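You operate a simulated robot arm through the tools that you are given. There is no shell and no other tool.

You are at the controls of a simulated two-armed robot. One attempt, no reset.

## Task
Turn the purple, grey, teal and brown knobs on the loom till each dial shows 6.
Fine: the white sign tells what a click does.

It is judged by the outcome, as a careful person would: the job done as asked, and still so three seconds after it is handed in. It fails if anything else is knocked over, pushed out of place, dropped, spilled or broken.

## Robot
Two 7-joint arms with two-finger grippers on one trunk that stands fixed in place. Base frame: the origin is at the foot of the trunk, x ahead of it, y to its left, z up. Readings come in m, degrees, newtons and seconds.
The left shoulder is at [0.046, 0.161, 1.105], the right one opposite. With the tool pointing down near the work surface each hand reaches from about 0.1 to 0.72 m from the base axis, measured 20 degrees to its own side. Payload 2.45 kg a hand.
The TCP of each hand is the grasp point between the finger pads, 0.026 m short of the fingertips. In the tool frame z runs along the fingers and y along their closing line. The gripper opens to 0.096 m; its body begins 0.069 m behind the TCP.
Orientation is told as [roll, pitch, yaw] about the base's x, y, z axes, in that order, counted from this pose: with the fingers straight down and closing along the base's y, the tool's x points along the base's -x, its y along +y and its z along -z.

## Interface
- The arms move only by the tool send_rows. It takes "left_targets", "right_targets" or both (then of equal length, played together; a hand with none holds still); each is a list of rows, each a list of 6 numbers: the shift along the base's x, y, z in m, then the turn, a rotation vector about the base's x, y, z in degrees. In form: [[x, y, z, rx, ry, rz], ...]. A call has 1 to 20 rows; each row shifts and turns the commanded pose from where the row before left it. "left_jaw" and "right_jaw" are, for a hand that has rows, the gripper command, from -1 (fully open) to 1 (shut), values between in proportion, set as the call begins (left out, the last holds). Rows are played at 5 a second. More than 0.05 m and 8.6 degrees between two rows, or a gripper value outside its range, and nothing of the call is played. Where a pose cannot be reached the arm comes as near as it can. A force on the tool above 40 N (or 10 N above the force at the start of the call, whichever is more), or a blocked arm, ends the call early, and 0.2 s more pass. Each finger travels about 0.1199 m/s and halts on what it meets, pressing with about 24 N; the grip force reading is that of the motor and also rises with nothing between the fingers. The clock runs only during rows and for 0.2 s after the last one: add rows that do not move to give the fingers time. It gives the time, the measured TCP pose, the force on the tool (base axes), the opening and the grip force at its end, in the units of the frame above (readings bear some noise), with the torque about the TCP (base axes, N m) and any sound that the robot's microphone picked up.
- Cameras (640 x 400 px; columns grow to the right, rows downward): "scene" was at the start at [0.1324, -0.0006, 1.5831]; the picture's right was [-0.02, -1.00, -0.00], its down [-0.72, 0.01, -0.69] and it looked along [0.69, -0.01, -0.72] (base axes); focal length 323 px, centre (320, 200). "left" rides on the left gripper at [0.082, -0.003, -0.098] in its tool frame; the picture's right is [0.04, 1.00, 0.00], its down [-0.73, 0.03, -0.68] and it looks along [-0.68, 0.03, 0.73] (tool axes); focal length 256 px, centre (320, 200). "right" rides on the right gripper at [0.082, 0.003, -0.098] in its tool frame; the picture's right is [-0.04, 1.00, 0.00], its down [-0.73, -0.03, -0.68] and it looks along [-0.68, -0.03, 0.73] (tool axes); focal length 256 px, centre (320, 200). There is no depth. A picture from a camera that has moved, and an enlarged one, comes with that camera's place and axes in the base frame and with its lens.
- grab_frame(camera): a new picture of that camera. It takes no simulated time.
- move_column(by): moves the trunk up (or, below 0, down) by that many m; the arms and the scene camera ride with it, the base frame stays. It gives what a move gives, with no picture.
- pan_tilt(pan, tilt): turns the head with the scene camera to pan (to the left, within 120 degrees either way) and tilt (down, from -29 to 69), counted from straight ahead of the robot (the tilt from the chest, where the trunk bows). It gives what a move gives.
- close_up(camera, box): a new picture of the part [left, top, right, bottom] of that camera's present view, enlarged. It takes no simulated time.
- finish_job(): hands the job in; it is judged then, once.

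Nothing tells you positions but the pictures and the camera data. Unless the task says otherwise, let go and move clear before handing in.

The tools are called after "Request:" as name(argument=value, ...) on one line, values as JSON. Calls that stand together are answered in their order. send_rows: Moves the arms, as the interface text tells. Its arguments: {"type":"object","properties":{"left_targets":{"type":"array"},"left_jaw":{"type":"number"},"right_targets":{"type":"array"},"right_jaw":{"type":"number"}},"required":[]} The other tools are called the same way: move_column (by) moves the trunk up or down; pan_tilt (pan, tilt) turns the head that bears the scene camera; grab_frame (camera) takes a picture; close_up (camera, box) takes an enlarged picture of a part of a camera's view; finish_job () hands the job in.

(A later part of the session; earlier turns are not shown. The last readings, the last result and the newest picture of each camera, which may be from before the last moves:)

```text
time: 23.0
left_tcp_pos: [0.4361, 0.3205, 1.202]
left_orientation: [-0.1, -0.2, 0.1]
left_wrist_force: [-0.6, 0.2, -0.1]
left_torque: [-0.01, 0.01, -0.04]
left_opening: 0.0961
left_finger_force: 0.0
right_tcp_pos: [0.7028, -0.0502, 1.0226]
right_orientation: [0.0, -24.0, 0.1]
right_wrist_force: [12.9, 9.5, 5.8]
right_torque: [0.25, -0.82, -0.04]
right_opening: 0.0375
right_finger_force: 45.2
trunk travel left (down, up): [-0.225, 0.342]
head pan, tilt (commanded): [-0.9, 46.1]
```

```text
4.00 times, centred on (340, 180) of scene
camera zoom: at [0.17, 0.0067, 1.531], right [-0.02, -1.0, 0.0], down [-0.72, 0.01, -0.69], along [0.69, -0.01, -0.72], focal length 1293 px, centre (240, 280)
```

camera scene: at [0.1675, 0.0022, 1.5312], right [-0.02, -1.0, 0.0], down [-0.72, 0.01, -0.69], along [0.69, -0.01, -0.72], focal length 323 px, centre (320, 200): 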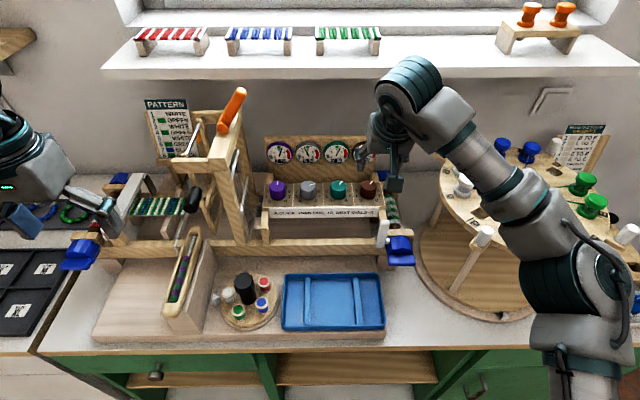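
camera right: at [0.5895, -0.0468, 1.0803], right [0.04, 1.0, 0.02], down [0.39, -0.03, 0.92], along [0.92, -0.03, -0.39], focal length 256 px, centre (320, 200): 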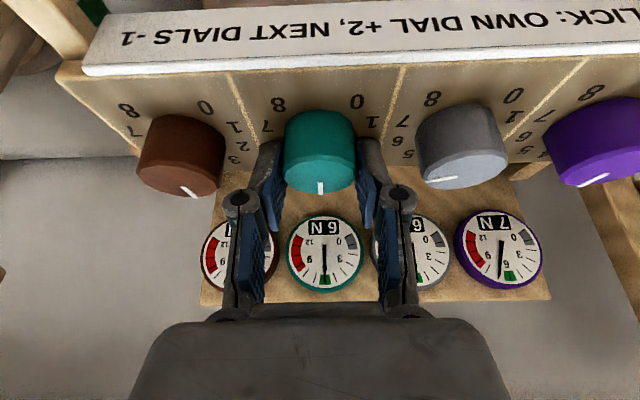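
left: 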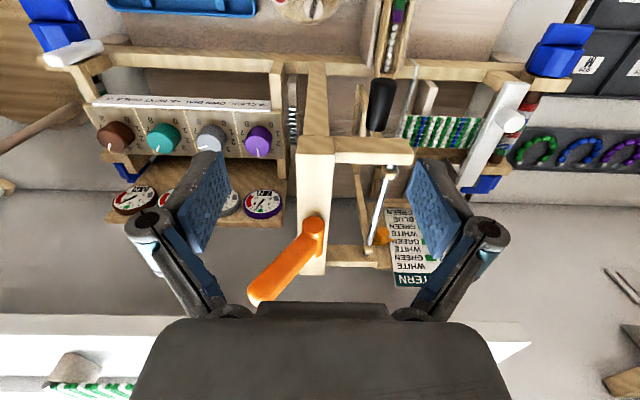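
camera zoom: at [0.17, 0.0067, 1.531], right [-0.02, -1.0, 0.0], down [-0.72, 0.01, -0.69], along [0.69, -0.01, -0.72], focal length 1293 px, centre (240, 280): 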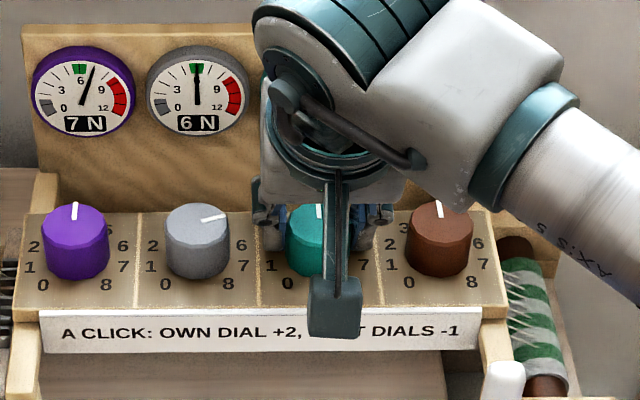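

Teal and grey now both read 6, and brown should read 7. Some side load built up on the hand, so I'll open, check the centring, and regrasp before the second teal click.

Request:
send_rows(right_targets=[[0, 0, 0, 0, 0, 0], [0, 0, 0, 0, 0, 0]], right_jaw=-0.05)

Request:
close_up(camera="right", box=[200, 80, 440, 230])

Request:
grab_frame(camera="right")

```text
time: 23.6
left_tcp_pos: [0.4362, 0.318, 1.2027]
left_orientation: [-0.2, -0.2, 0.0]
left_wrist_force: [0.1, -0.2, 0.6]
left_torque: [-0.03, -0.02, 0.0]
left_opening: 0.096
left_finger_force: 0.1
right_tcp_pos: [0.7013, -0.052, 1.0221]
right_orientation: [0.1, -23.9, 0.0]
right_wrist_force: [0.5, 0.3, -0.5]
right_torque: [-0.01, -0.03, -0.02]
right_opening: 0.0508
right_finger_force: 0.0
trunk travel left (down, up): [-0.225, 0.342]
head pan, tilt (commanded): [-0.9, 46.1]
```

```text
2.67 times, centred on (320, 155) of right
camera zoom: at [0.5884, -0.0485, 1.0796], right [0.04, 1.0, 0.02], down [0.4, -0.03, 0.92], along [0.92, -0.03, -0.4], focal length 683 px, centre (320, 320)
```

zoom: 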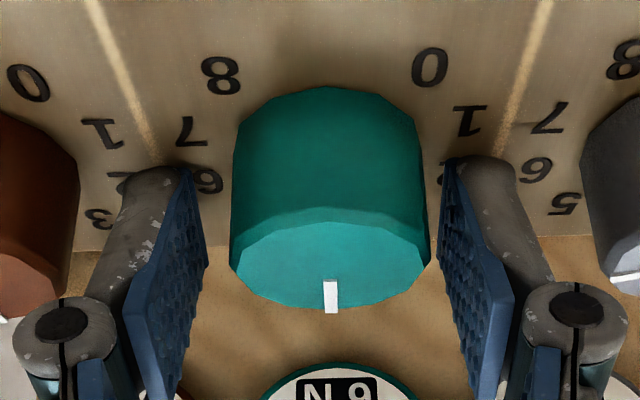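

```text
taken
camera right: at [0.5884, -0.0485, 1.0796], right [0.04, 1.0, 0.02], down [0.4, -0.03, 0.92], along [0.92, -0.03, -0.4], focal length 256 px, centre (320, 200)
```

right: 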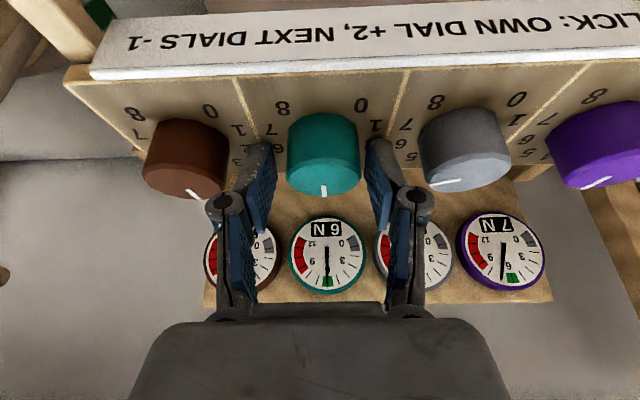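

The knob is about 1.7 mm towards +y relative to the hand. I'll correct that, regrasp, and turn teal another +35°.

Request:
send_rows(right_targets=[[-0.0003, 0.0017, 0, 0, 0, 0], [0, 0, 0, 0, 0, 0]])

Request:
send_rows(right_targets=[[0, 0, 0, 0, 0, 0], [0, 0, 0, 0, 0, 0], [0, 0, 0, 0, 0, 0]], right_jaw=1)

Request:
send_rows(right_targets=[[0, 0, 0, 0, 0, 7], [0, 0, 0, 0, 0, 7], [0, 0, 0, 0, 0, 7], [0, 0, 0, 0, 0, 7], [0, 0, 0, 0, 0, 7], [0, 0, 0, 0, 0, 0]])

Request:
grab_frame(camera="right")

Request:
close_up(camera="scene", box=[260, 130, 420, 230])

```text
time: 24.2
left_tcp_pos: [0.4369, 0.3169, 1.2027]
left_orientation: [0.0, -0.2, 0.0]
left_wrist_force: [0.4, 0.1, -0.1]
left_torque: [0.03, -0.02, -0.01]
left_opening: 0.0959
left_finger_force: 0.0
right_tcp_pos: [0.7013, -0.0511, 1.0215]
right_orientation: [0.0, -23.9, -0.1]
right_wrist_force: [-0.6, 0.2, -0.2]
right_torque: [0.01, 0.01, 0.01]
right_opening: 0.0505
right_finger_force: 0.1
trunk travel left (down, up): [-0.225, 0.342]
head pan, tilt (commanded): [-0.9, 46.1]
```

```text
time: 25.0
left_tcp_pos: [0.4368, 0.3183, 1.2018]
left_orientation: [-0.1, -0.3, 0.1]
left_wrist_force: [-0.7, 0.5, -0.8]
left_torque: [0.03, 0.0, 0.02]
left_opening: 0.0961
left_finger_force: 0.1
right_tcp_pos: [0.7022, -0.0505, 1.0227]
right_orientation: [0.0, -23.9, -0.1]
right_wrist_force: [-0.5, -1.4, 1.5]
right_torque: [0.14, -0.06, 0.0]
right_opening: 0.0378
right_finger_force: 44.9
trunk travel left (down, up): [-0.225, 0.342]
head pan, tilt (commanded): [-0.9, 46.1]
```

```text
time: 26.4
left_tcp_pos: [0.4362, 0.3189, 1.2028]
left_orientation: [0.0, -0.3, 0.1]
left_wrist_force: [0.9, -0.2, -0.2]
left_torque: [0.01, -0.03, 0.02]
left_opening: 0.0961
left_finger_force: 0.0
right_tcp_pos: [0.7021, -0.0493, 1.0231]
right_orientation: [0.0, -23.9, 35.1]
right_wrist_force: [5.8, 3.7, 4.1]
right_torque: [0.02, 0.23, 0.01]
right_opening: 0.0378
right_finger_force: 44.8
trunk travel left (down, up): [-0.225, 0.342]
head pan, tilt (commanded): [-0.9, 46.1]
```

```text
taken
camera right: at [0.6069, -0.1121, 1.0799], right [-0.54, 0.84, 0.02], down [0.34, 0.2, 0.92], along [0.77, 0.51, -0.4], focal length 256 px, centre (320, 200)
```

right: 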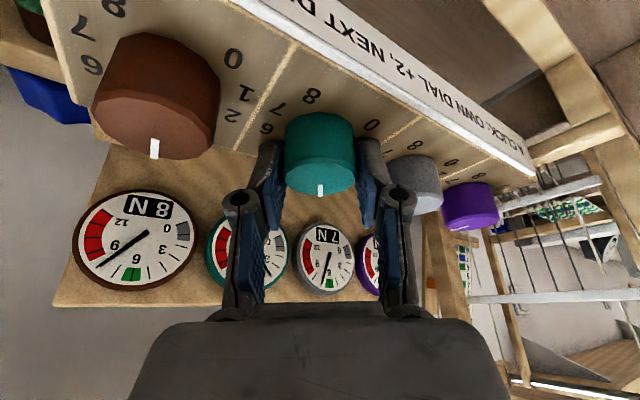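

```text
4.00 times, centred on (340, 180) of scene
camera zoom: at [0.169, 0.0039, 1.531], right [-0.02, -1.0, 0.0], down [-0.72, 0.01, -0.69], along [0.69, -0.01, -0.72], focal length 1293 px, centre (240, 280)
```

zoom: 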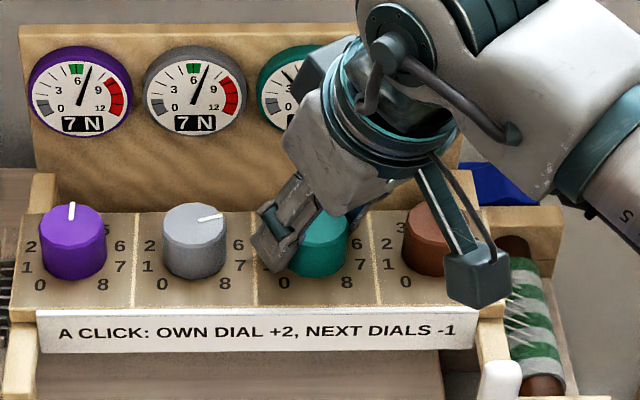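

The count is as planned: brown 8, grey 7, purple 7, and teal should be 4. I'll release teal, lift, and return to hover over brown for its second click.

Request:
send_rows(right_targets=[[0, 0, 0, 0, 0, 0], [0, 0, 0, 0, 0, 0]], right_jaw=-0.05)

Request:
send_rows(right_targets=[[0, 0, 0.015, 0, 0, 0], [0, 0, 0.015, 0, 0, 0], [0, 0, 0.01, 0, 0, 0], [0, -0.0175, 0, 0, 0, -7.5], [0, -0.0175, 0, 0, 0, -7.5], [0, -0.0175, 0, 0, 0, -7.5], [0, -0.0175, 0, 0, 0, -7.5], [0, 0, 0, 0, 0, -7.5], [0, 0, 0, 0, 0, -7.5], [0, 0, 0, 0, 0, -7.5], [0, 0, 0, 0, 0, 0]])

Request:
close_up(camera="right", box=[200, 40, 440, 190])

Request:
close_up(camera="scene", box=[260, 130, 420, 230])

```text
time: 27.0
left_tcp_pos: [0.4368, 0.3184, 1.2018]
left_orientation: [-0.2, -0.2, 0.0]
left_wrist_force: [-0.1, 0.0, 0.5]
left_torque: [0.0, 0.02, 0.03]
left_opening: 0.096
left_finger_force: 0.1
right_tcp_pos: [0.7017, -0.0507, 1.022]
right_orientation: [-0.1, -23.9, 34.9]
right_wrist_force: [-0.1, 0.2, 0.0]
right_torque: [-0.02, 0.0, 0.01]
right_opening: 0.0503
right_finger_force: 0.0
trunk travel left (down, up): [-0.225, 0.342]
head pan, tilt (commanded): [-0.9, 46.1]
```

```text
time: 28.2
left_tcp_pos: [0.4301, 0.3217, 1.2045]
left_orientation: [-0.2, -0.6, 0.0]
left_wrist_force: [0.2, -1.0, -0.1]
left_torque: [0.03, -0.02, 0.02]
left_opening: 0.0962
left_finger_force: 0.1
right_tcp_pos: [0.6916, -0.0633, 1.0242]
right_orientation: [0.5, -24.3, 24.0]
right_wrist_force: [-2.7, 16.5, -1.5]
right_torque: [-0.35, -0.15, -0.19]
right_opening: 0.0521
right_finger_force: 1.5
right hand out of reach, approached as far as the arm can: row 1, 2, 3
trunk travel left (down, up): [-0.225, 0.342]
head pan, tilt (commanded): [-0.9, 46.1]
stopped in row 5 (right hand): the force on the tool passed its limit at 46 N (the readings are from after the stop); the commanded pose is now the measured one
```

```text
2.67 times, centred on (320, 115) of right
camera zoom: at [0.5865, -0.1069, 1.0818], right [-0.38, 0.93, 0.03], down [0.37, 0.12, 0.92], along [0.85, 0.36, -0.39], focal length 683 px, centre (320, 427)
```

zoom: 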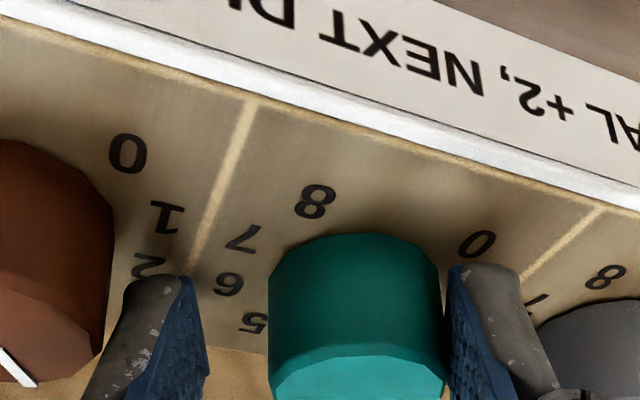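

```text
4.00 times, centred on (340, 180) of scene
camera zoom: at [0.168, 0.0171, 1.531], right [-0.01, -1.0, 0.01], down [-0.72, 0.0, -0.69], along [0.69, -0.02, -0.72], focal length 1293 px, centre (240, 280)
```

zoom: 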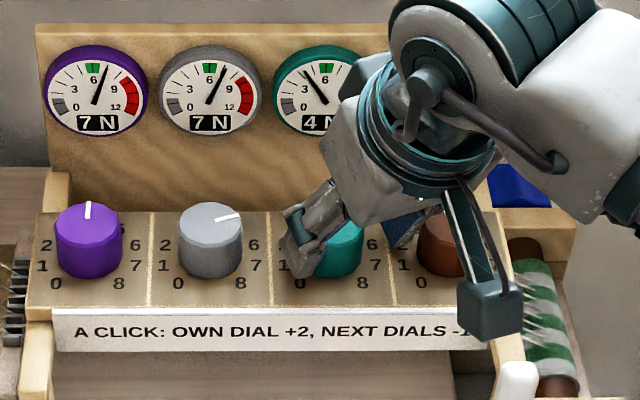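

The lift was out of reach at yaw +35°, so the hand stayed low and leaned against the teal knob until the force limit stopped it; the dials did not change. I'll move back to centre on teal first, then check.

Request:
send_rows(right_targets=[[0.004, 0.006, 0, 0, 0, 0], [0.0055, 0.0065, -0.001, 0, 0, 0], [0, 0, 0, 0, 0, 0]])

Request:
close_up(camera="right", box=[200, 80, 440, 230])

Request:
grab_frame(camera="scene")

```text
time: 29.0
left_tcp_pos: [0.4301, 0.3176, 1.2062]
left_orientation: [-0.1, -0.5, -0.1]
left_wrist_force: [-0.1, -0.5, 0.6]
left_torque: [-0.01, 0.03, -0.02]
left_opening: 0.096
left_finger_force: 0.1
right_tcp_pos: [0.7018, -0.0594, 1.0245]
right_orientation: [0.8, -24.5, 23.4]
right_wrist_force: [-2.2, 7.5, 2.4]
right_torque: [0.2, 0.14, -0.04]
right_opening: 0.0559
right_finger_force: 4.5
trunk travel left (down, up): [-0.225, 0.342]
head pan, tilt (commanded): [-0.9, 46.1]
```

```text
2.67 times, centred on (320, 155) of right
camera zoom: at [0.5973, -0.1026, 1.0814], right [-0.37, 0.93, 0.03], down [0.37, 0.12, 0.92], along [0.85, 0.35, -0.39], focal length 683 px, centre (320, 320)
```

zoom: 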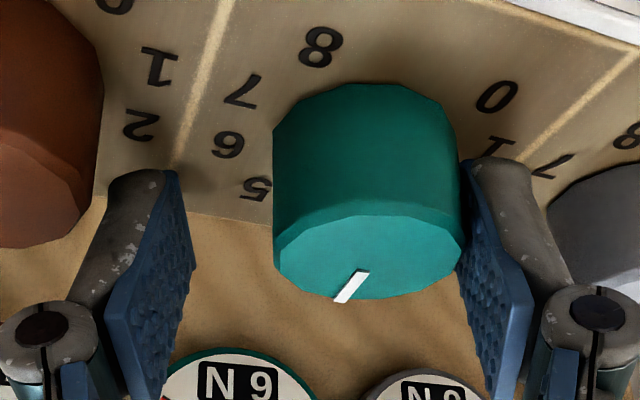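

```text
taken
camera scene: at [0.167, 0.0048, 1.5313], right [-0.02, -1.0, 0.0], down [-0.72, 0.01, -0.69], along [0.69, -0.01, -0.72], focal length 323 px, centre (320, 200)
```

scene: 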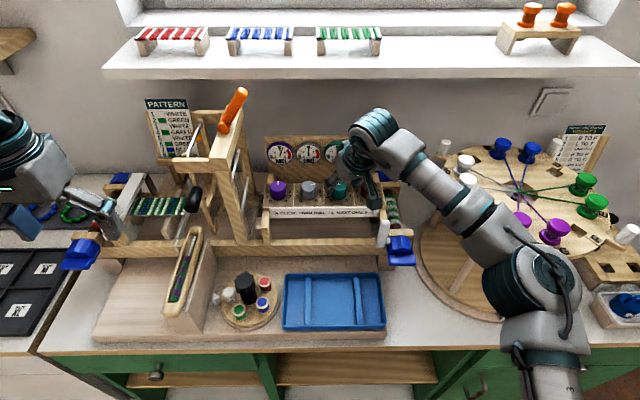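

The teal dial may have changed during that nudge, so I'll check all the dials closely.

Request:
close_up(camera="scene", box=[260, 130, 420, 230])

Request:
grab_frame(camera="right")

Request:
close_up(camera="right", box=[160, 160, 480, 320])

```text
4.00 times, centred on (340, 180) of scene
camera zoom: at [0.167, 0.0048, 1.5313], right [-0.02, -1.0, 0.0], down [-0.72, 0.01, -0.69], along [0.69, -0.01, -0.72], focal length 1293 px, centre (240, 280)
```

zoom: 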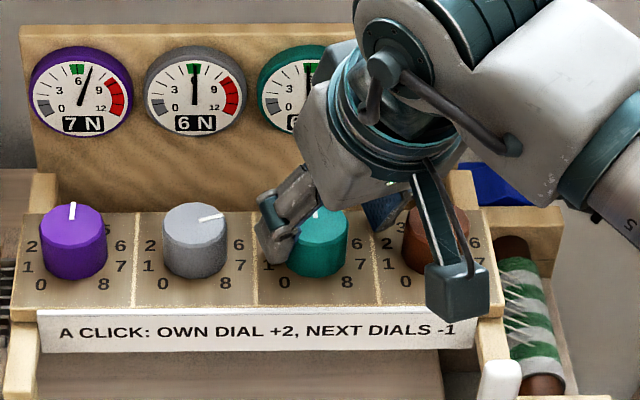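

```text
taken
camera right: at [0.5973, -0.1026, 1.0814], right [-0.37, 0.93, 0.03], down [0.37, 0.12, 0.92], along [0.85, 0.35, -0.39], focal length 256 px, centre (320, 200)
```

right: 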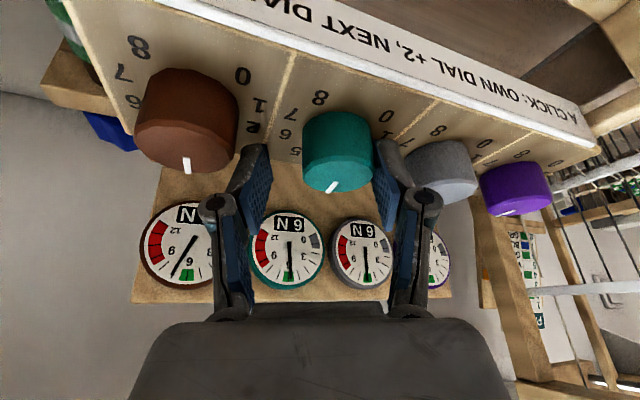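

```text
2.00 times, centred on (320, 240) of right
camera zoom: at [0.5973, -0.1026, 1.0814], right [-0.37, 0.93, 0.03], down [0.37, 0.12, 0.92], along [0.85, 0.35, -0.39], focal length 512 px, centre (320, 120)
```

zoom: 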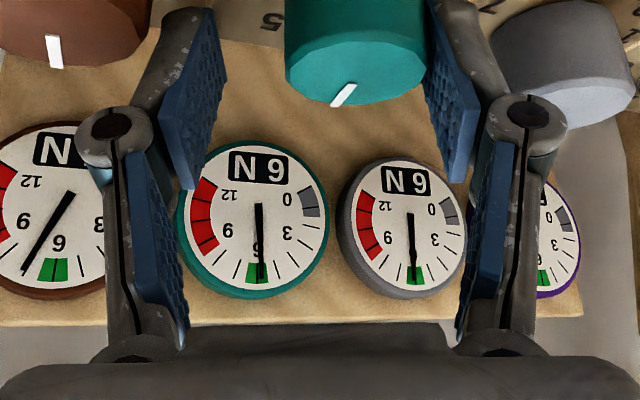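

The nudge clicked teal back by one, so the state is P7, G6, T6, B7, which is recoverable with one −1 click on each knob. First I'll recentre to relieve the contact on teal.

Request:
send_rows(right_targets=[[-0.0016, 0.004, 0, 0, 0, 0], [-0.0017, 0.0044, 0, 0, 0, 0], [0, 0, 0, 0, 0, 0]])

Request:
close_up(camera="right", box=[200, 80, 440, 230])

```text
time: 29.8
left_tcp_pos: [0.4305, 0.3178, 1.2043]
left_orientation: [0.0, -0.4, -0.1]
left_wrist_force: [-0.2, 0.1, 0.4]
left_torque: [-0.07, 0.01, 0.01]
left_opening: 0.0958
left_finger_force: 0.1
right_tcp_pos: [0.6991, -0.0498, 1.0239]
right_orientation: [0.5, -24.4, 23.5]
right_wrist_force: [-0.1, 0.4, -0.6]
right_torque: [-0.01, 0.0, -0.02]
right_opening: 0.0503
right_finger_force: 0.1
trunk travel left (down, up): [-0.225, 0.342]
head pan, tilt (commanded): [-0.9, 46.1]
```

```text
2.67 times, centred on (320, 155) of right
camera zoom: at [0.5947, -0.0934, 1.0804], right [-0.37, 0.93, 0.03], down [0.37, 0.12, 0.92], along [0.85, 0.35, -0.39], focal length 683 px, centre (320, 320)
```

zoom: 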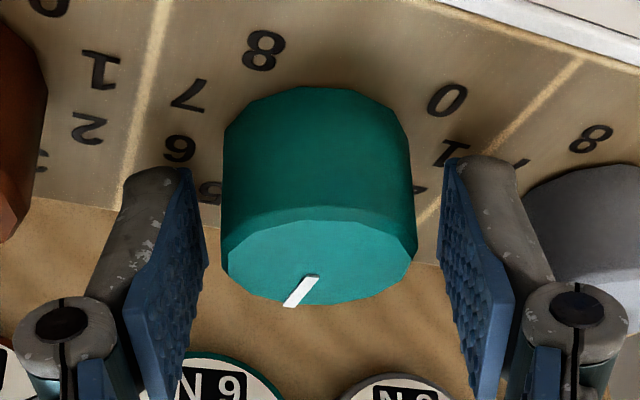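

Recentred with no force. I'll rotate the open fingers around teal back to yaw ≈ −18°, where there is room for another +35° turn, and check the dials.

Request:
send_rows(right_targets=[[0, 0, 0, 0, 0, -7], [0, 0, 0, 0, 0, -7], [0, 0, 0, 0, 0, -7], [0, 0, 0, 0, 0, 0]])

Request:
close_up(camera="right", box=[200, 80, 440, 230])

```text
time: 30.8
left_tcp_pos: [0.4305, 0.3175, 1.2043]
left_orientation: [0.0, -0.4, 0.0]
left_wrist_force: [0.3, 0.5, -0.3]
left_torque: [0.02, 0.0, 0.0]
left_opening: 0.0961
left_finger_force: 0.0
right_tcp_pos: [0.6982, -0.0496, 1.0247]
right_orientation: [0.6, -24.5, 2.4]
right_wrist_force: [0.4, 0.6, 0.0]
right_torque: [0.02, -0.01, -0.05]
right_opening: 0.0503
right_finger_force: 0.1
trunk travel left (down, up): [-0.225, 0.342]
head pan, tilt (commanded): [-0.9, 46.1]
```

```text
2.67 times, centred on (320, 155) of right
camera zoom: at [0.5855, -0.0518, 1.0802], right [-0.01, 1.0, 0.03], down [0.39, -0.02, 0.92], along [0.92, 0.02, -0.39], focal length 683 px, centre (320, 320)
```

zoom: 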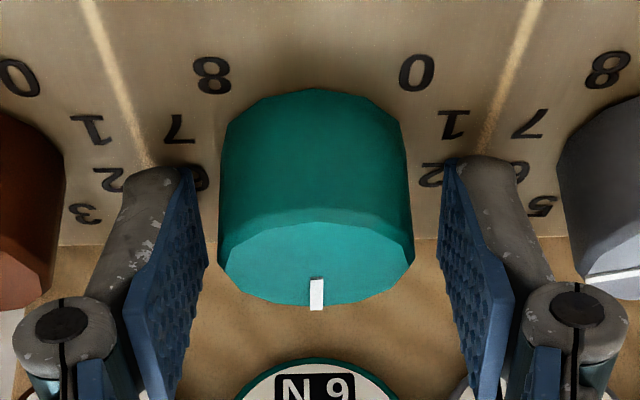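

Still clear with the knob centred. I'll continue to yaw −18.5°, then grip and turn +35°.

Request:
send_rows(right_targets=[[0, -0.001, 0, 0, 0, -7], [0, 0, 0, 0, 0, -7], [0, 0, -0.0005, 0, 0, -7], [0, 0, 0, 0, 0, 0]])

Request:
close_up(camera="right", box=[200, 80, 440, 230])

```text
time: 31.8
left_tcp_pos: [0.4307, 0.3188, 1.205]
left_orientation: [0.0, -0.4, 0.0]
left_wrist_force: [0.0, -0.2, 0.2]
left_torque: [0.01, 0.02, -0.03]
left_opening: 0.0961
left_finger_force: 0.0
right_tcp_pos: [0.7, -0.0507, 1.023]
right_orientation: [0.5, -24.4, -18.7]
right_wrist_force: [-0.6, -0.9, -0.3]
right_torque: [0.05, 0.0, 0.02]
right_opening: 0.0505
right_finger_force: 0.0
trunk travel left (down, up): [-0.225, 0.342]
head pan, tilt (commanded): [-0.9, 46.1]
```

```text
2.67 times, centred on (320, 155) of right
camera zoom: at [0.5927, -0.0116, 1.0795], right [0.35, 0.94, 0.03], down [0.36, -0.16, 0.92], along [0.87, -0.31, -0.39], focal length 683 px, centre (320, 320)
```

zoom: 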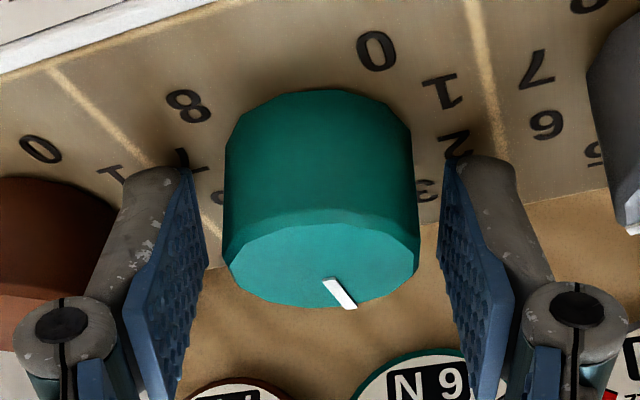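

Centred again. I'll close on teal and turn it one click down.

Request:
send_rows(right_targets=[[0, 0, 0, 0, 0, 0], [0, 0, 0, 0, 0, 0], [0, 0, 0, 0, 0, 0]], right_jaw=1)

Request:
send_rows(right_targets=[[0, 0, 0, 0, 0, 7], [0, 0, 0, 0, 0, 7], [0, 0, 0, 0, 0, 7], [0, 0, 0, 0, 0, 7], [0, 0, 0, 0, 0, 7], [0, 0, 0, 0, 0, 0]])

Request:
grab_frame(camera="right")

Request:
close_up(camera="scene", box=[260, 130, 420, 230])

```text
time: 32.6
left_tcp_pos: [0.4313, 0.3172, 1.205]
left_orientation: [0.0, -0.4, -0.1]
left_wrist_force: [0.9, -0.1, 0.1]
left_torque: [-0.04, -0.01, 0.02]
left_opening: 0.0963
left_finger_force: 0.1
right_tcp_pos: [0.7005, -0.0505, 1.0217]
right_orientation: [0.6, -24.4, -18.4]
right_wrist_force: [1.2, 1.1, 2.8]
right_torque: [0.1, -0.27, 0.02]
right_opening: 0.0366
right_finger_force: 44.6
trunk travel left (down, up): [-0.225, 0.342]
head pan, tilt (commanded): [-0.9, 46.1]
```

```text
time: 34.0
left_tcp_pos: [0.4311, 0.3172, 1.2042]
left_orientation: [0.0, -0.4, 0.0]
left_wrist_force: [0.5, -0.3, 0.5]
left_torque: [0.01, -0.02, 0.01]
left_opening: 0.096
left_finger_force: 0.1
right_tcp_pos: [0.6998, -0.0493, 1.0225]
right_orientation: [0.6, -24.4, 16.5]
right_wrist_force: [2.4, 1.9, 2.7]
right_torque: [0.09, -0.13, 0.0]
right_opening: 0.0369
right_finger_force: 45.5
trunk travel left (down, up): [-0.225, 0.342]
head pan, tilt (commanded): [-0.9, 46.1]
```

```text
taken
camera right: at [0.5904, -0.0807, 1.0798], right [-0.25, 0.97, 0.03], down [0.38, 0.07, 0.92], along [0.89, 0.24, -0.39], focal length 256 px, centre (320, 200)
```

right: 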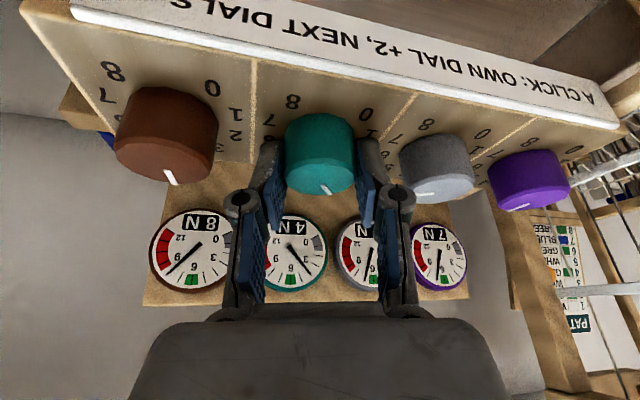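

```text
4.00 times, centred on (340, 180) of scene
camera zoom: at [0.1683, 0.0029, 1.5311], right [-0.02, -1.0, 0.0], down [-0.72, 0.01, -0.69], along [0.69, -0.01, -0.72], focal length 1293 px, centre (240, 280)
```

zoom: 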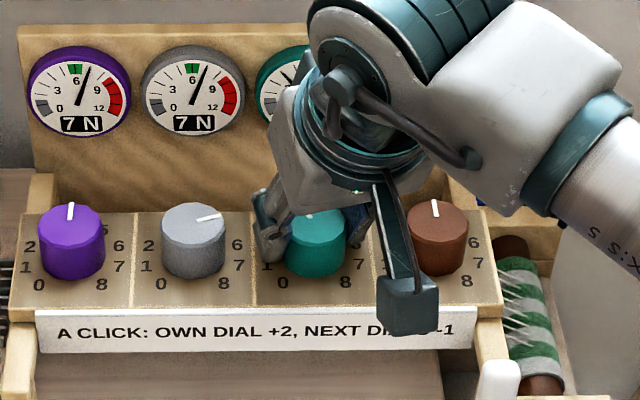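

T4, G7, B8, P7, as planned. I'll release, swing the open fingers back to yaw ≈0 in place, and lift in a separate call so I can confirm the height.

Request:
send_rows(right_targets=[[0, 0, 0, 0, 0, 0], [0, 0, 0, 0, 0, 0]], right_jaw=-0.05)

Request:
send_rows(right_targets=[[0, 0, 0, 0, 0, -5.5], [0, 0, 0, 0, 0, -5.5], [0, 0, 0, 0, 0, -5.5], [0, 0, 0.012, 0, 0, 0], [0, 0, 0.015, 0, 0, 0], [0, 0, 0.015, 0, 0, 0], [0, 0, 0.008, 0, 0, 0], [0, 0, 0, 0, 0, 0]])

Request:
grab_frame(camera="right")

```text
time: 34.6
left_tcp_pos: [0.4306, 0.3172, 1.2058]
left_orientation: [0.1, -0.3, 0.0]
left_wrist_force: [0.4, -0.1, 1.6]
left_torque: [-0.01, 0.0, -0.01]
left_opening: 0.0958
left_finger_force: 0.0
right_tcp_pos: [0.7004, -0.0502, 1.0227]
right_orientation: [0.6, -24.3, 16.4]
right_wrist_force: [-0.6, 0.0, 0.2]
right_torque: [0.01, 0.02, 0.02]
right_opening: 0.0503
right_finger_force: 0.1
trunk travel left (down, up): [-0.225, 0.342]
head pan, tilt (commanded): [-0.9, 46.1]
```

```text
time: 36.4
left_tcp_pos: [0.4316, 0.3174, 1.2046]
left_orientation: [0.0, -0.3, 0.0]
left_wrist_force: [0.6, -0.7, 0.2]
left_torque: [0.04, -0.02, 0.02]
left_opening: 0.0957
left_finger_force: 0.1
right_tcp_pos: [0.6992, -0.0505, 1.0725]
right_orientation: [0.6, -24.4, 0.0]
right_wrist_force: [-0.4, -0.7, -1.1]
right_torque: [0.01, -0.05, 0.03]
right_opening: 0.0502
right_finger_force: 0.1
trunk travel left (down, up): [-0.225, 0.342]
head pan, tilt (commanded): [-0.9, 46.1]
```

```text
taken
camera right: at [0.5857, -0.0479, 1.1298], right [0.03, 1.0, 0.03], down [0.39, -0.04, 0.92], along [0.92, -0.02, -0.39], focal length 256 px, centre (320, 200)
```

right: 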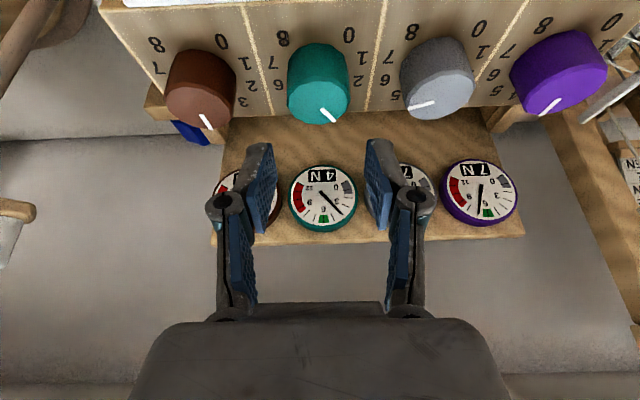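

The lift worked and teal reads 4. Moving over to brown at this height with the yaw at −17.5°.

Request:
send_rows(right_targets=[[0, -0.0235, 0, 0, 0, -5.8], [0, -0.0235, 0, 0, 0, -5.8], [0, -0.0235, 0, 0, 0, -5.9], [0, 0, 0, 0, 0, 0]])

Request:
close_up(camera="right", box=[200, 30, 440, 180])

```text
time: 37.4
left_tcp_pos: [0.4312, 0.3175, 1.2047]
left_orientation: [0.0, -0.5, 0.0]
left_wrist_force: [0.3, -0.4, -0.6]
left_torque: [0.0, -0.03, 0.02]
left_opening: 0.096
left_finger_force: 0.1
right_tcp_pos: [0.6996, -0.1239, 1.073]
right_orientation: [0.6, -24.4, -17.5]
right_wrist_force: [-0.8, 0.3, -1.0]
right_torque: [-0.03, -0.01, -0.01]
right_opening: 0.0505
right_finger_force: 0.0
trunk travel left (down, up): [-0.225, 0.342]
head pan, tilt (commanded): [-0.9, 46.1]
```

```text
2.67 times, centred on (320, 105) of right
camera zoom: at [0.5921, -0.0853, 1.1302], right [0.33, 0.94, 0.03], down [0.36, -0.15, 0.92], along [0.87, -0.3, -0.39], focal length 683 px, centre (320, 453)
```

zoom: 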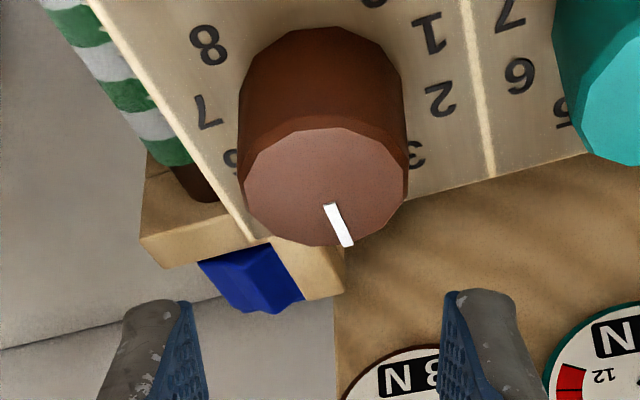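

Brown is about 2 mm towards +y of the hand axis. I'll correct that and descend in two stages.

Request:
send_rows(right_targets=[[0.0007, 0.0022, -0.012, 0, 0, 0], [0, 0, -0.015, 0, 0, 0], [0, 0, 0, 0, 0, 0]])

Request:
close_up(camera="right", box=[200, 60, 440, 210])

```text
time: 38.2
left_tcp_pos: [0.4305, 0.3167, 1.2052]
left_orientation: [0.0, -0.4, 0.0]
left_wrist_force: [-0.6, 0.3, 1.0]
left_torque: [0.02, 0.02, -0.02]
left_opening: 0.0959
left_finger_force: 0.0
right_tcp_pos: [0.6986, -0.1196, 1.0465]
right_orientation: [0.6, -24.4, -17.6]
right_wrist_force: [-1.2, -0.1, 0.2]
right_torque: [0.02, 0.03, 0.0]
right_opening: 0.0507
right_finger_force: 0.0
trunk travel left (down, up): [-0.225, 0.342]
head pan, tilt (commanded): [-0.9, 46.1]
```

```text
2.67 times, centred on (320, 135) of right
camera zoom: at [0.5918, -0.0833, 1.1026], right [0.33, 0.94, 0.03], down [0.36, -0.15, 0.92], along [0.87, -0.3, -0.39], focal length 683 px, centre (320, 373)
```

zoom: 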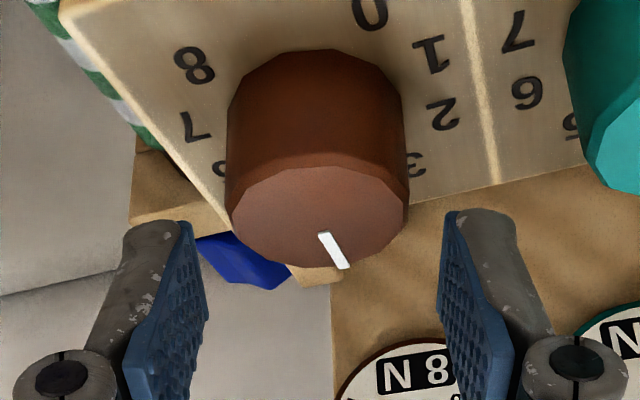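

Well centred. I'll descend to grasp height, close, and turn +35°.

Request:
send_rows(right_targets=[[0, 0, -0.012, 0, 0, 0], [0, 0, -0.0115, 0, 0, 0], [0, 0, 0, 0, 0, 0]])

Request:
send_rows(right_targets=[[0, 0, 0, 0, 0, 0], [0, 0, 0, 0, 0, 0], [0, 0, 0, 0, 0, 0]], right_jaw=1)

Request:
send_rows(right_targets=[[0, 0, 0, 0, 0, 7], [0, 0, 0, 0, 0, 7], [0, 0, 0, 0, 0, 7], [0, 0, 0, 0, 0, 7], [0, 0, 0, 0, 0, 7], [0, 0, 0, 0, 0, 0]])

Request:
grab_frame(camera="right")

Request:
close_up(camera="scene", box=[260, 130, 420, 230])

```text
time: 39.0
left_tcp_pos: [0.4308, 0.3173, 1.2058]
left_orientation: [-0.1, -0.4, 0.0]
left_wrist_force: [-0.7, -0.2, 0.0]
left_torque: [-0.02, 0.05, 0.01]
left_opening: 0.0961
left_finger_force: 0.1
right_tcp_pos: [0.6989, -0.1198, 1.021]
right_orientation: [0.6, -24.4, -17.5]
right_wrist_force: [0.6, 0.1, -0.1]
right_torque: [0.0, -0.02, 0.0]
right_opening: 0.0506
right_finger_force: 0.1
trunk travel left (down, up): [-0.225, 0.342]
head pan, tilt (commanded): [-0.9, 46.1]
```

```text
time: 39.8
left_tcp_pos: [0.4314, 0.318, 1.205]
left_orientation: [-0.1, -0.4, 0.1]
left_wrist_force: [0.2, 0.2, -0.1]
left_torque: [-0.03, 0.02, 0.0]
left_opening: 0.0961
left_finger_force: 0.1
right_tcp_pos: [0.6998, -0.1196, 1.0217]
right_orientation: [0.6, -24.3, -17.5]
right_wrist_force: [-0.2, -2.2, 0.3]
right_torque: [-0.2, 0.18, -0.03]
right_opening: 0.0365
right_finger_force: 45.3
trunk travel left (down, up): [-0.225, 0.342]
head pan, tilt (commanded): [-0.9, 46.1]
```

```text
time: 41.2
left_tcp_pos: [0.4313, 0.3162, 1.2047]
left_orientation: [0.0, -0.4, 0.0]
left_wrist_force: [-0.4, -0.7, 0.1]
left_torque: [0.01, -0.01, 0.01]
left_opening: 0.0962
left_finger_force: 0.1
right_tcp_pos: [0.7013, -0.1212, 1.0225]
right_orientation: [0.7, -24.4, 17.4]
right_wrist_force: [1.9, -3.7, -1.2]
right_torque: [-0.48, 0.16, 0.03]
right_opening: 0.0368
right_finger_force: 44.8
trunk travel left (down, up): [-0.225, 0.342]
head pan, tilt (commanded): [-0.9, 46.1]
```

```text
taken
camera right: at [0.5914, -0.1525, 1.0791], right [-0.27, 0.96, 0.03], down [0.38, 0.08, 0.92], along [0.88, 0.26, -0.39], focal length 256 px, centre (320, 200)
```

right: 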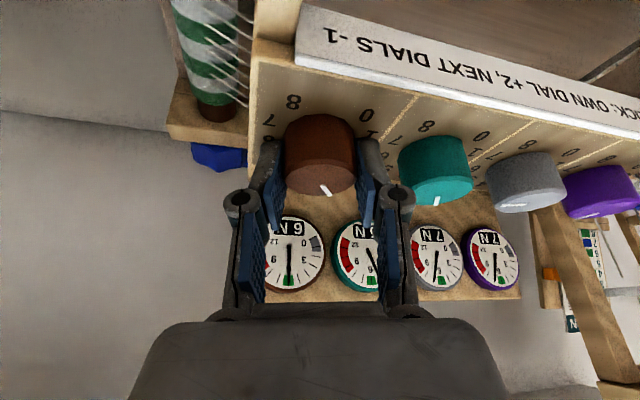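

```text
4.00 times, centred on (340, 180) of scene
camera zoom: at [0.169, -0.0002, 1.531], right [-0.02, -1.0, 0.0], down [-0.72, 0.01, -0.69], along [0.69, -0.01, -0.72], focal length 1293 px, centre (240, 280)
```

zoom: 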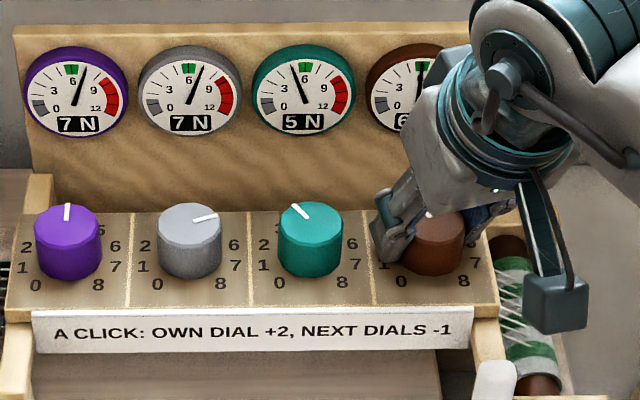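

P7, G7, T5, B6, as planned. I'll release brown, swing back to yaw 0, lift, and verify the height before moving to grey.

Request:
send_rows(right_targets=[[0, 0, 0, 0, 0, 0], [0, 0, 0, 0, 0, 0]], right_jaw=-0.05)

Request:
send_rows(right_targets=[[0, 0, 0, 0, 0, -5.8], [0, 0, 0, 0, 0, -5.8], [0, 0, 0, 0, 0, -5.8], [0, 0, 0.012, 0, 0, 0], [0, 0, 0.015, 0, 0, 0], [0, 0, 0.015, 0, 0, 0], [0, 0, 0.01, 0, 0, 0], [0, 0, 0, 0, 0, 0]])

Request:
grab_frame(camera="right")

```text
time: 41.8
left_tcp_pos: [0.4317, 0.318, 1.2055]
left_orientation: [0.0, -0.4, 0.0]
left_wrist_force: [0.1, -1.0, 0.4]
left_torque: [0.02, 0.02, -0.02]
left_opening: 0.0962
left_finger_force: 0.1
right_tcp_pos: [0.6996, -0.1179, 1.0223]
right_orientation: [0.6, -24.3, 17.5]
right_wrist_force: [0.8, -0.9, 0.8]
right_torque: [-0.01, -0.01, 0.03]
right_opening: 0.0506
right_finger_force: 0.0
trunk travel left (down, up): [-0.225, 0.342]
head pan, tilt (commanded): [-0.9, 46.1]
```

```text
time: 43.6
left_tcp_pos: [0.4311, 0.3171, 1.204]
left_orientation: [0.0, -0.4, -0.1]
left_wrist_force: [0.3, 0.2, 0.5]
left_torque: [0.0, -0.03, 0.0]
left_opening: 0.096
left_finger_force: 0.1
right_tcp_pos: [0.7007, -0.12, 1.0734]
right_orientation: [0.6, -24.3, 0.1]
right_wrist_force: [-0.6, 0.0, -0.6]
right_torque: [0.0, -0.02, 0.0]
right_opening: 0.0503
right_finger_force: 0.0
trunk travel left (down, up): [-0.225, 0.342]
head pan, tilt (commanded): [-0.9, 46.1]
```

```text
taken
camera right: at [0.5869, -0.1169, 1.1309], right [0.03, 1.0, 0.03], down [0.39, -0.04, 0.92], along [0.92, -0.02, -0.39], focal length 256 px, centre (320, 200)
```

right: 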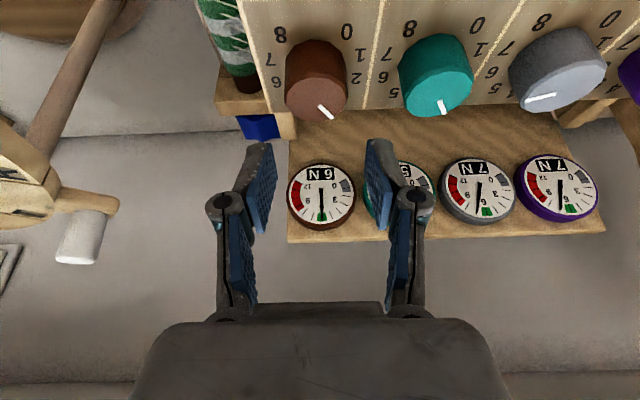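

Brown is done for now and reads 6. Moving towards grey in checked steps at hover height.

Request:
send_rows(right_targets=[[0, 0.035, 0, 0, 0, 0], [0, 0.035, 0, 0, 0, 0], [0, 0, 0, 0, 0, 0]])

Request:
send_rows(right_targets=[[0, 0.035, 0, 0, 0, 0], [0, 0, 0, 0, 0, 0]])

Request:
send_rows(right_targets=[[0, 0.035, 0, 0, 0, 0], [0, 0, 0, 0, 0, 0]])

Request:
grab_frame(camera="right")

Request:
grab_frame(camera="scene")

```text
time: 44.4
left_tcp_pos: [0.4302, 0.317, 1.2048]
left_orientation: [0.1, -0.4, 0.0]
left_wrist_force: [-1.1, 0.7, -0.7]
left_torque: [0.0, 0.03, -0.04]
left_opening: 0.0961
left_finger_force: 0.1
right_tcp_pos: [0.7007, -0.046, 1.0752]
right_orientation: [0.6, -24.4, 0.0]
right_wrist_force: [-0.9, -0.3, -0.7]
right_torque: [0.03, 0.02, -0.03]
right_opening: 0.0502
right_finger_force: 0.0
trunk travel left (down, up): [-0.225, 0.342]
head pan, tilt (commanded): [-0.9, 46.1]
```

```text
time: 45.0
left_tcp_pos: [0.4305, 0.3233, 1.2028]
left_orientation: [-0.2, -0.4, 0.1]
left_wrist_force: [-0.3, 0.0, -0.9]
left_torque: [-0.04, 0.01, 0.0]
left_opening: 0.0959
left_finger_force: 0.1
right_tcp_pos: [0.7005, -0.0082, 1.0738]
right_orientation: [0.4, -24.3, 0.2]
right_wrist_force: [-0.1, 1.0, 0.3]
right_torque: [-0.03, -0.04, -0.05]
right_opening: 0.0505
right_finger_force: 0.0
trunk travel left (down, up): [-0.225, 0.342]
head pan, tilt (commanded): [-0.9, 46.1]
```

```text
time: 45.6
left_tcp_pos: [0.4312, 0.3173, 1.2047]
left_orientation: [0.0, -0.4, 0.0]
left_wrist_force: [0.0, 1.0, 0.3]
left_torque: [0.01, 0.01, -0.01]
left_opening: 0.0958
left_finger_force: 0.1
right_tcp_pos: [0.7011, 0.0225, 1.073]
right_orientation: [0.6, -24.4, 0.1]
right_wrist_force: [0.1, 1.0, -0.8]
right_torque: [0.0, 0.0, 0.02]
right_opening: 0.0504
right_finger_force: 0.1
trunk travel left (down, up): [-0.225, 0.342]
head pan, tilt (commanded): [-0.9, 46.1]
```

```text
taken
camera right: at [0.5871, 0.0255, 1.13], right [0.03, 1.0, 0.03], down [0.39, -0.04, 0.92], along [0.92, -0.02, -0.39], focal length 256 px, centre (320, 200)
```

right: 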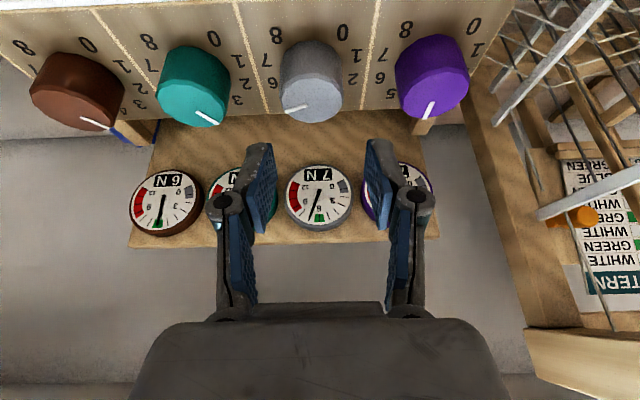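

```text
taken
camera scene: at [0.1682, 0.0036, 1.5311], right [-0.02, -1.0, 0.0], down [-0.72, 0.01, -0.69], along [0.69, -0.01, -0.72], focal length 323 px, centre (320, 200)
```

scene: 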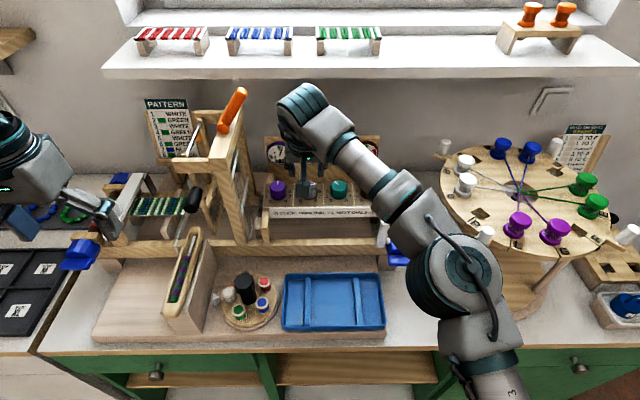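

Grey is reachable and nearly centred. I'll turn to yaw −17.5° and zoom in for the offset.

Request:
send_rows(right_targets=[[0, 0, 0, 0, 0, -5.8], [0, 0, 0, 0, 0, -5.8], [0, 0, 0, 0, 0, -5.9], [0, 0, 0, 0, 0, 0]])

Request:
close_up(camera="right", box=[200, 30, 440, 180])

```text
time: 46.6
left_tcp_pos: [0.4306, 0.3172, 1.2047]
left_orientation: [-0.1, -0.4, -0.1]
left_wrist_force: [0.4, 0.0, 0.9]
left_torque: [-0.01, -0.02, 0.0]
left_opening: 0.0959
left_finger_force: 0.0
right_tcp_pos: [0.7026, 0.0227, 1.0751]
right_orientation: [0.6, -24.5, -17.5]
right_wrist_force: [-0.4, 0.4, -0.7]
right_torque: [0.02, 0.0, 0.01]
right_opening: 0.0502
right_finger_force: 0.0
trunk travel left (down, up): [-0.225, 0.342]
head pan, tilt (commanded): [-0.9, 46.1]
```

```text
2.67 times, centred on (320, 105) of right
camera zoom: at [0.5944, 0.0594, 1.1318], right [0.33, 0.94, 0.03], down [0.36, -0.15, 0.92], along [0.87, -0.3, -0.39], focal length 683 px, centre (320, 453)
```

zoom: 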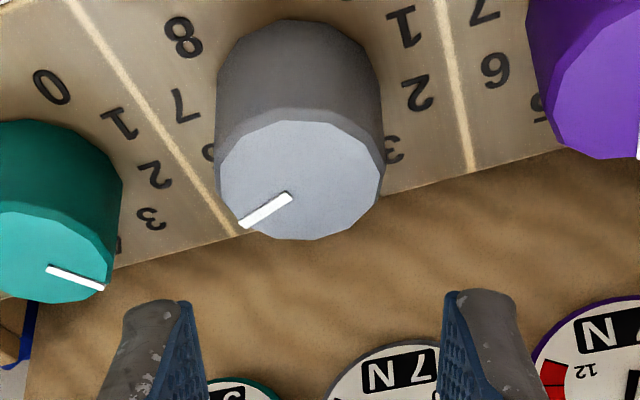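

Grey is about 3 mm towards −y of the axis. I'll correct and descend in stages.

Request:
send_rows(right_targets=[[-0.0014, -0.0028, -0.012, 0, 0, 0], [0, 0, -0.015, 0, 0, 0], [0, 0, 0, 0, 0, 0]])

Request:
close_up(camera="right", box=[200, 60, 440, 210])

```text
time: 47.4
left_tcp_pos: [0.4306, 0.3182, 1.2044]
left_orientation: [0.0, -0.4, 0.0]
left_wrist_force: [-0.9, 0.3, 0.1]
left_torque: [0.01, -0.05, -0.02]
left_opening: 0.0962
left_finger_force: 0.0
right_tcp_pos: [0.6991, 0.0189, 1.0481]
right_orientation: [0.5, -24.3, -17.4]
right_wrist_force: [0.4, 1.2, -0.2]
right_torque: [0.03, 0.04, 0.02]
right_opening: 0.0505
right_finger_force: 0.1
trunk travel left (down, up): [-0.225, 0.342]
head pan, tilt (commanded): [-0.9, 46.1]
```

```text
2.67 times, centred on (320, 135) of right
camera zoom: at [0.5914, 0.0564, 1.1049], right [0.33, 0.94, 0.03], down [0.36, -0.15, 0.92], along [0.87, -0.3, -0.39], focal length 683 px, centre (320, 373)
```

zoom: 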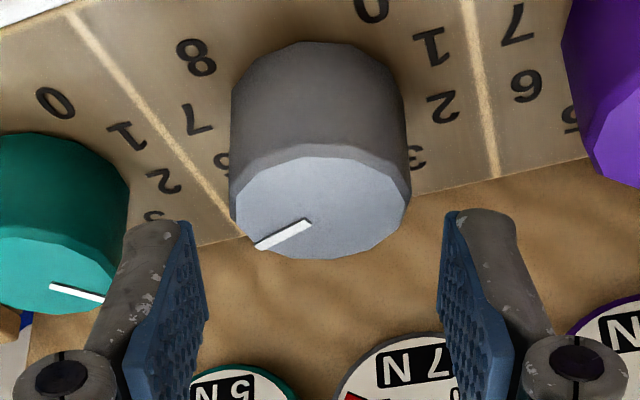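

Centred. I'll descend, grip, and turn grey one click down (+35°).

Request:
send_rows(right_targets=[[0, 0, -0.012, 0, 0, 0], [0, 0, -0.012, 0, 0, 0], [0, 0, 0, 0, 0, 0]])

Request:
send_rows(right_targets=[[0, 0, 0, 0, 0, 0], [0, 0, 0, 0, 0, 0], [0, 0, 0, 0, 0, 0]], right_jaw=1)

Request:
send_rows(right_targets=[[0, 0, 0, 0, 0, 7], [0, 0, 0, 0, 0, 7], [0, 0, 0, 0, 0, 7], [0, 0, 0, 0, 0, 7], [0, 0, 0, 0, 0, 7], [0, 0, 0, 0, 0, 0]])

Request:
grab_frame(camera="right")

Request:
close_up(camera="scene", box=[220, 80, 420, 230])

```text
time: 48.2
left_tcp_pos: [0.4304, 0.3175, 1.2053]
left_orientation: [0.0, -0.3, 0.0]
left_wrist_force: [-0.3, 0.1, 0.2]
left_torque: [-0.03, 0.01, -0.02]
left_opening: 0.0959
left_finger_force: 0.1
right_tcp_pos: [0.6986, 0.0184, 1.025]
right_orientation: [0.5, -24.4, -17.4]
right_wrist_force: [0.9, 0.1, -0.9]
right_torque: [-0.01, 0.01, 0.0]
right_opening: 0.0503
right_finger_force: 0.0
trunk travel left (down, up): [-0.225, 0.342]
head pan, tilt (commanded): [-0.9, 46.1]
```

```text
time: 49.0
left_tcp_pos: [0.4302, 0.3176, 1.2051]
left_orientation: [0.0, -0.4, 0.0]
left_wrist_force: [-1.1, -0.5, 0.1]
left_torque: [-0.01, 0.01, 0.0]
left_opening: 0.0961
left_finger_force: 0.0
right_tcp_pos: [0.7012, 0.0201, 1.0231]
right_orientation: [0.6, -24.4, -17.4]
right_wrist_force: [2.6, 3.6, 2.5]
right_torque: [0.3, -0.26, 0.01]
right_opening: 0.0371
right_finger_force: 44.8
trunk travel left (down, up): [-0.225, 0.342]
head pan, tilt (commanded): [-0.9, 46.1]
```

```text
time: 50.4
left_tcp_pos: [0.4316, 0.3186, 1.2046]
left_orientation: [0.1, -0.4, -0.1]
left_wrist_force: [-0.8, 0.1, 0.5]
left_torque: [0.0, 0.02, 0.0]
left_opening: 0.096
left_finger_force: 0.0
right_tcp_pos: [0.6996, 0.019, 1.0247]
right_orientation: [0.7, -24.4, 17.6]
right_wrist_force: [15.5, 8.6, 12.4]
right_torque: [0.47, -0.34, -0.01]
right_opening: 0.0373
right_finger_force: 45.1
trunk travel left (down, up): [-0.225, 0.342]
head pan, tilt (commanded): [-0.9, 46.1]
```

```text
taken
camera right: at [0.5906, -0.0131, 1.0812], right [-0.27, 0.96, 0.03], down [0.38, 0.08, 0.92], along [0.88, 0.26, -0.39], focal length 256 px, centre (320, 200)
```

right: 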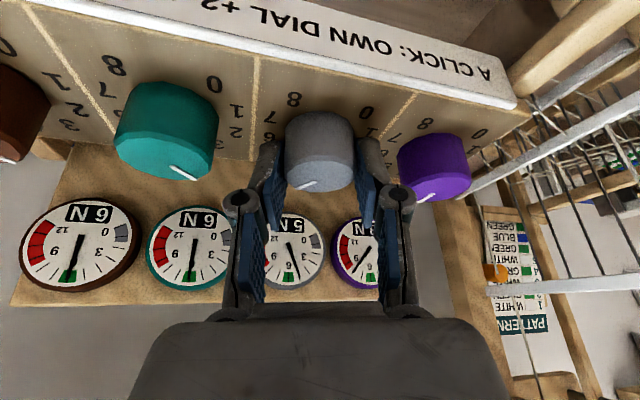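

```text
2.67 times, centred on (320, 155) of scene
camera zoom: at [0.1694, 0.0067, 1.5311], right [-0.02, -1.0, 0.0], down [-0.72, 0.01, -0.69], along [0.69, -0.01, -0.72], focal length 862 px, centre (320, 320)
```

zoom: 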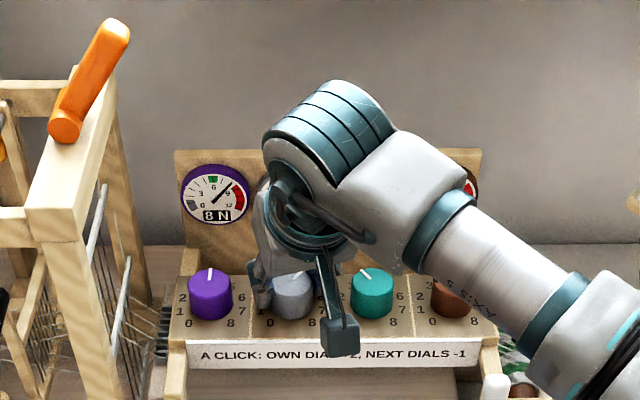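

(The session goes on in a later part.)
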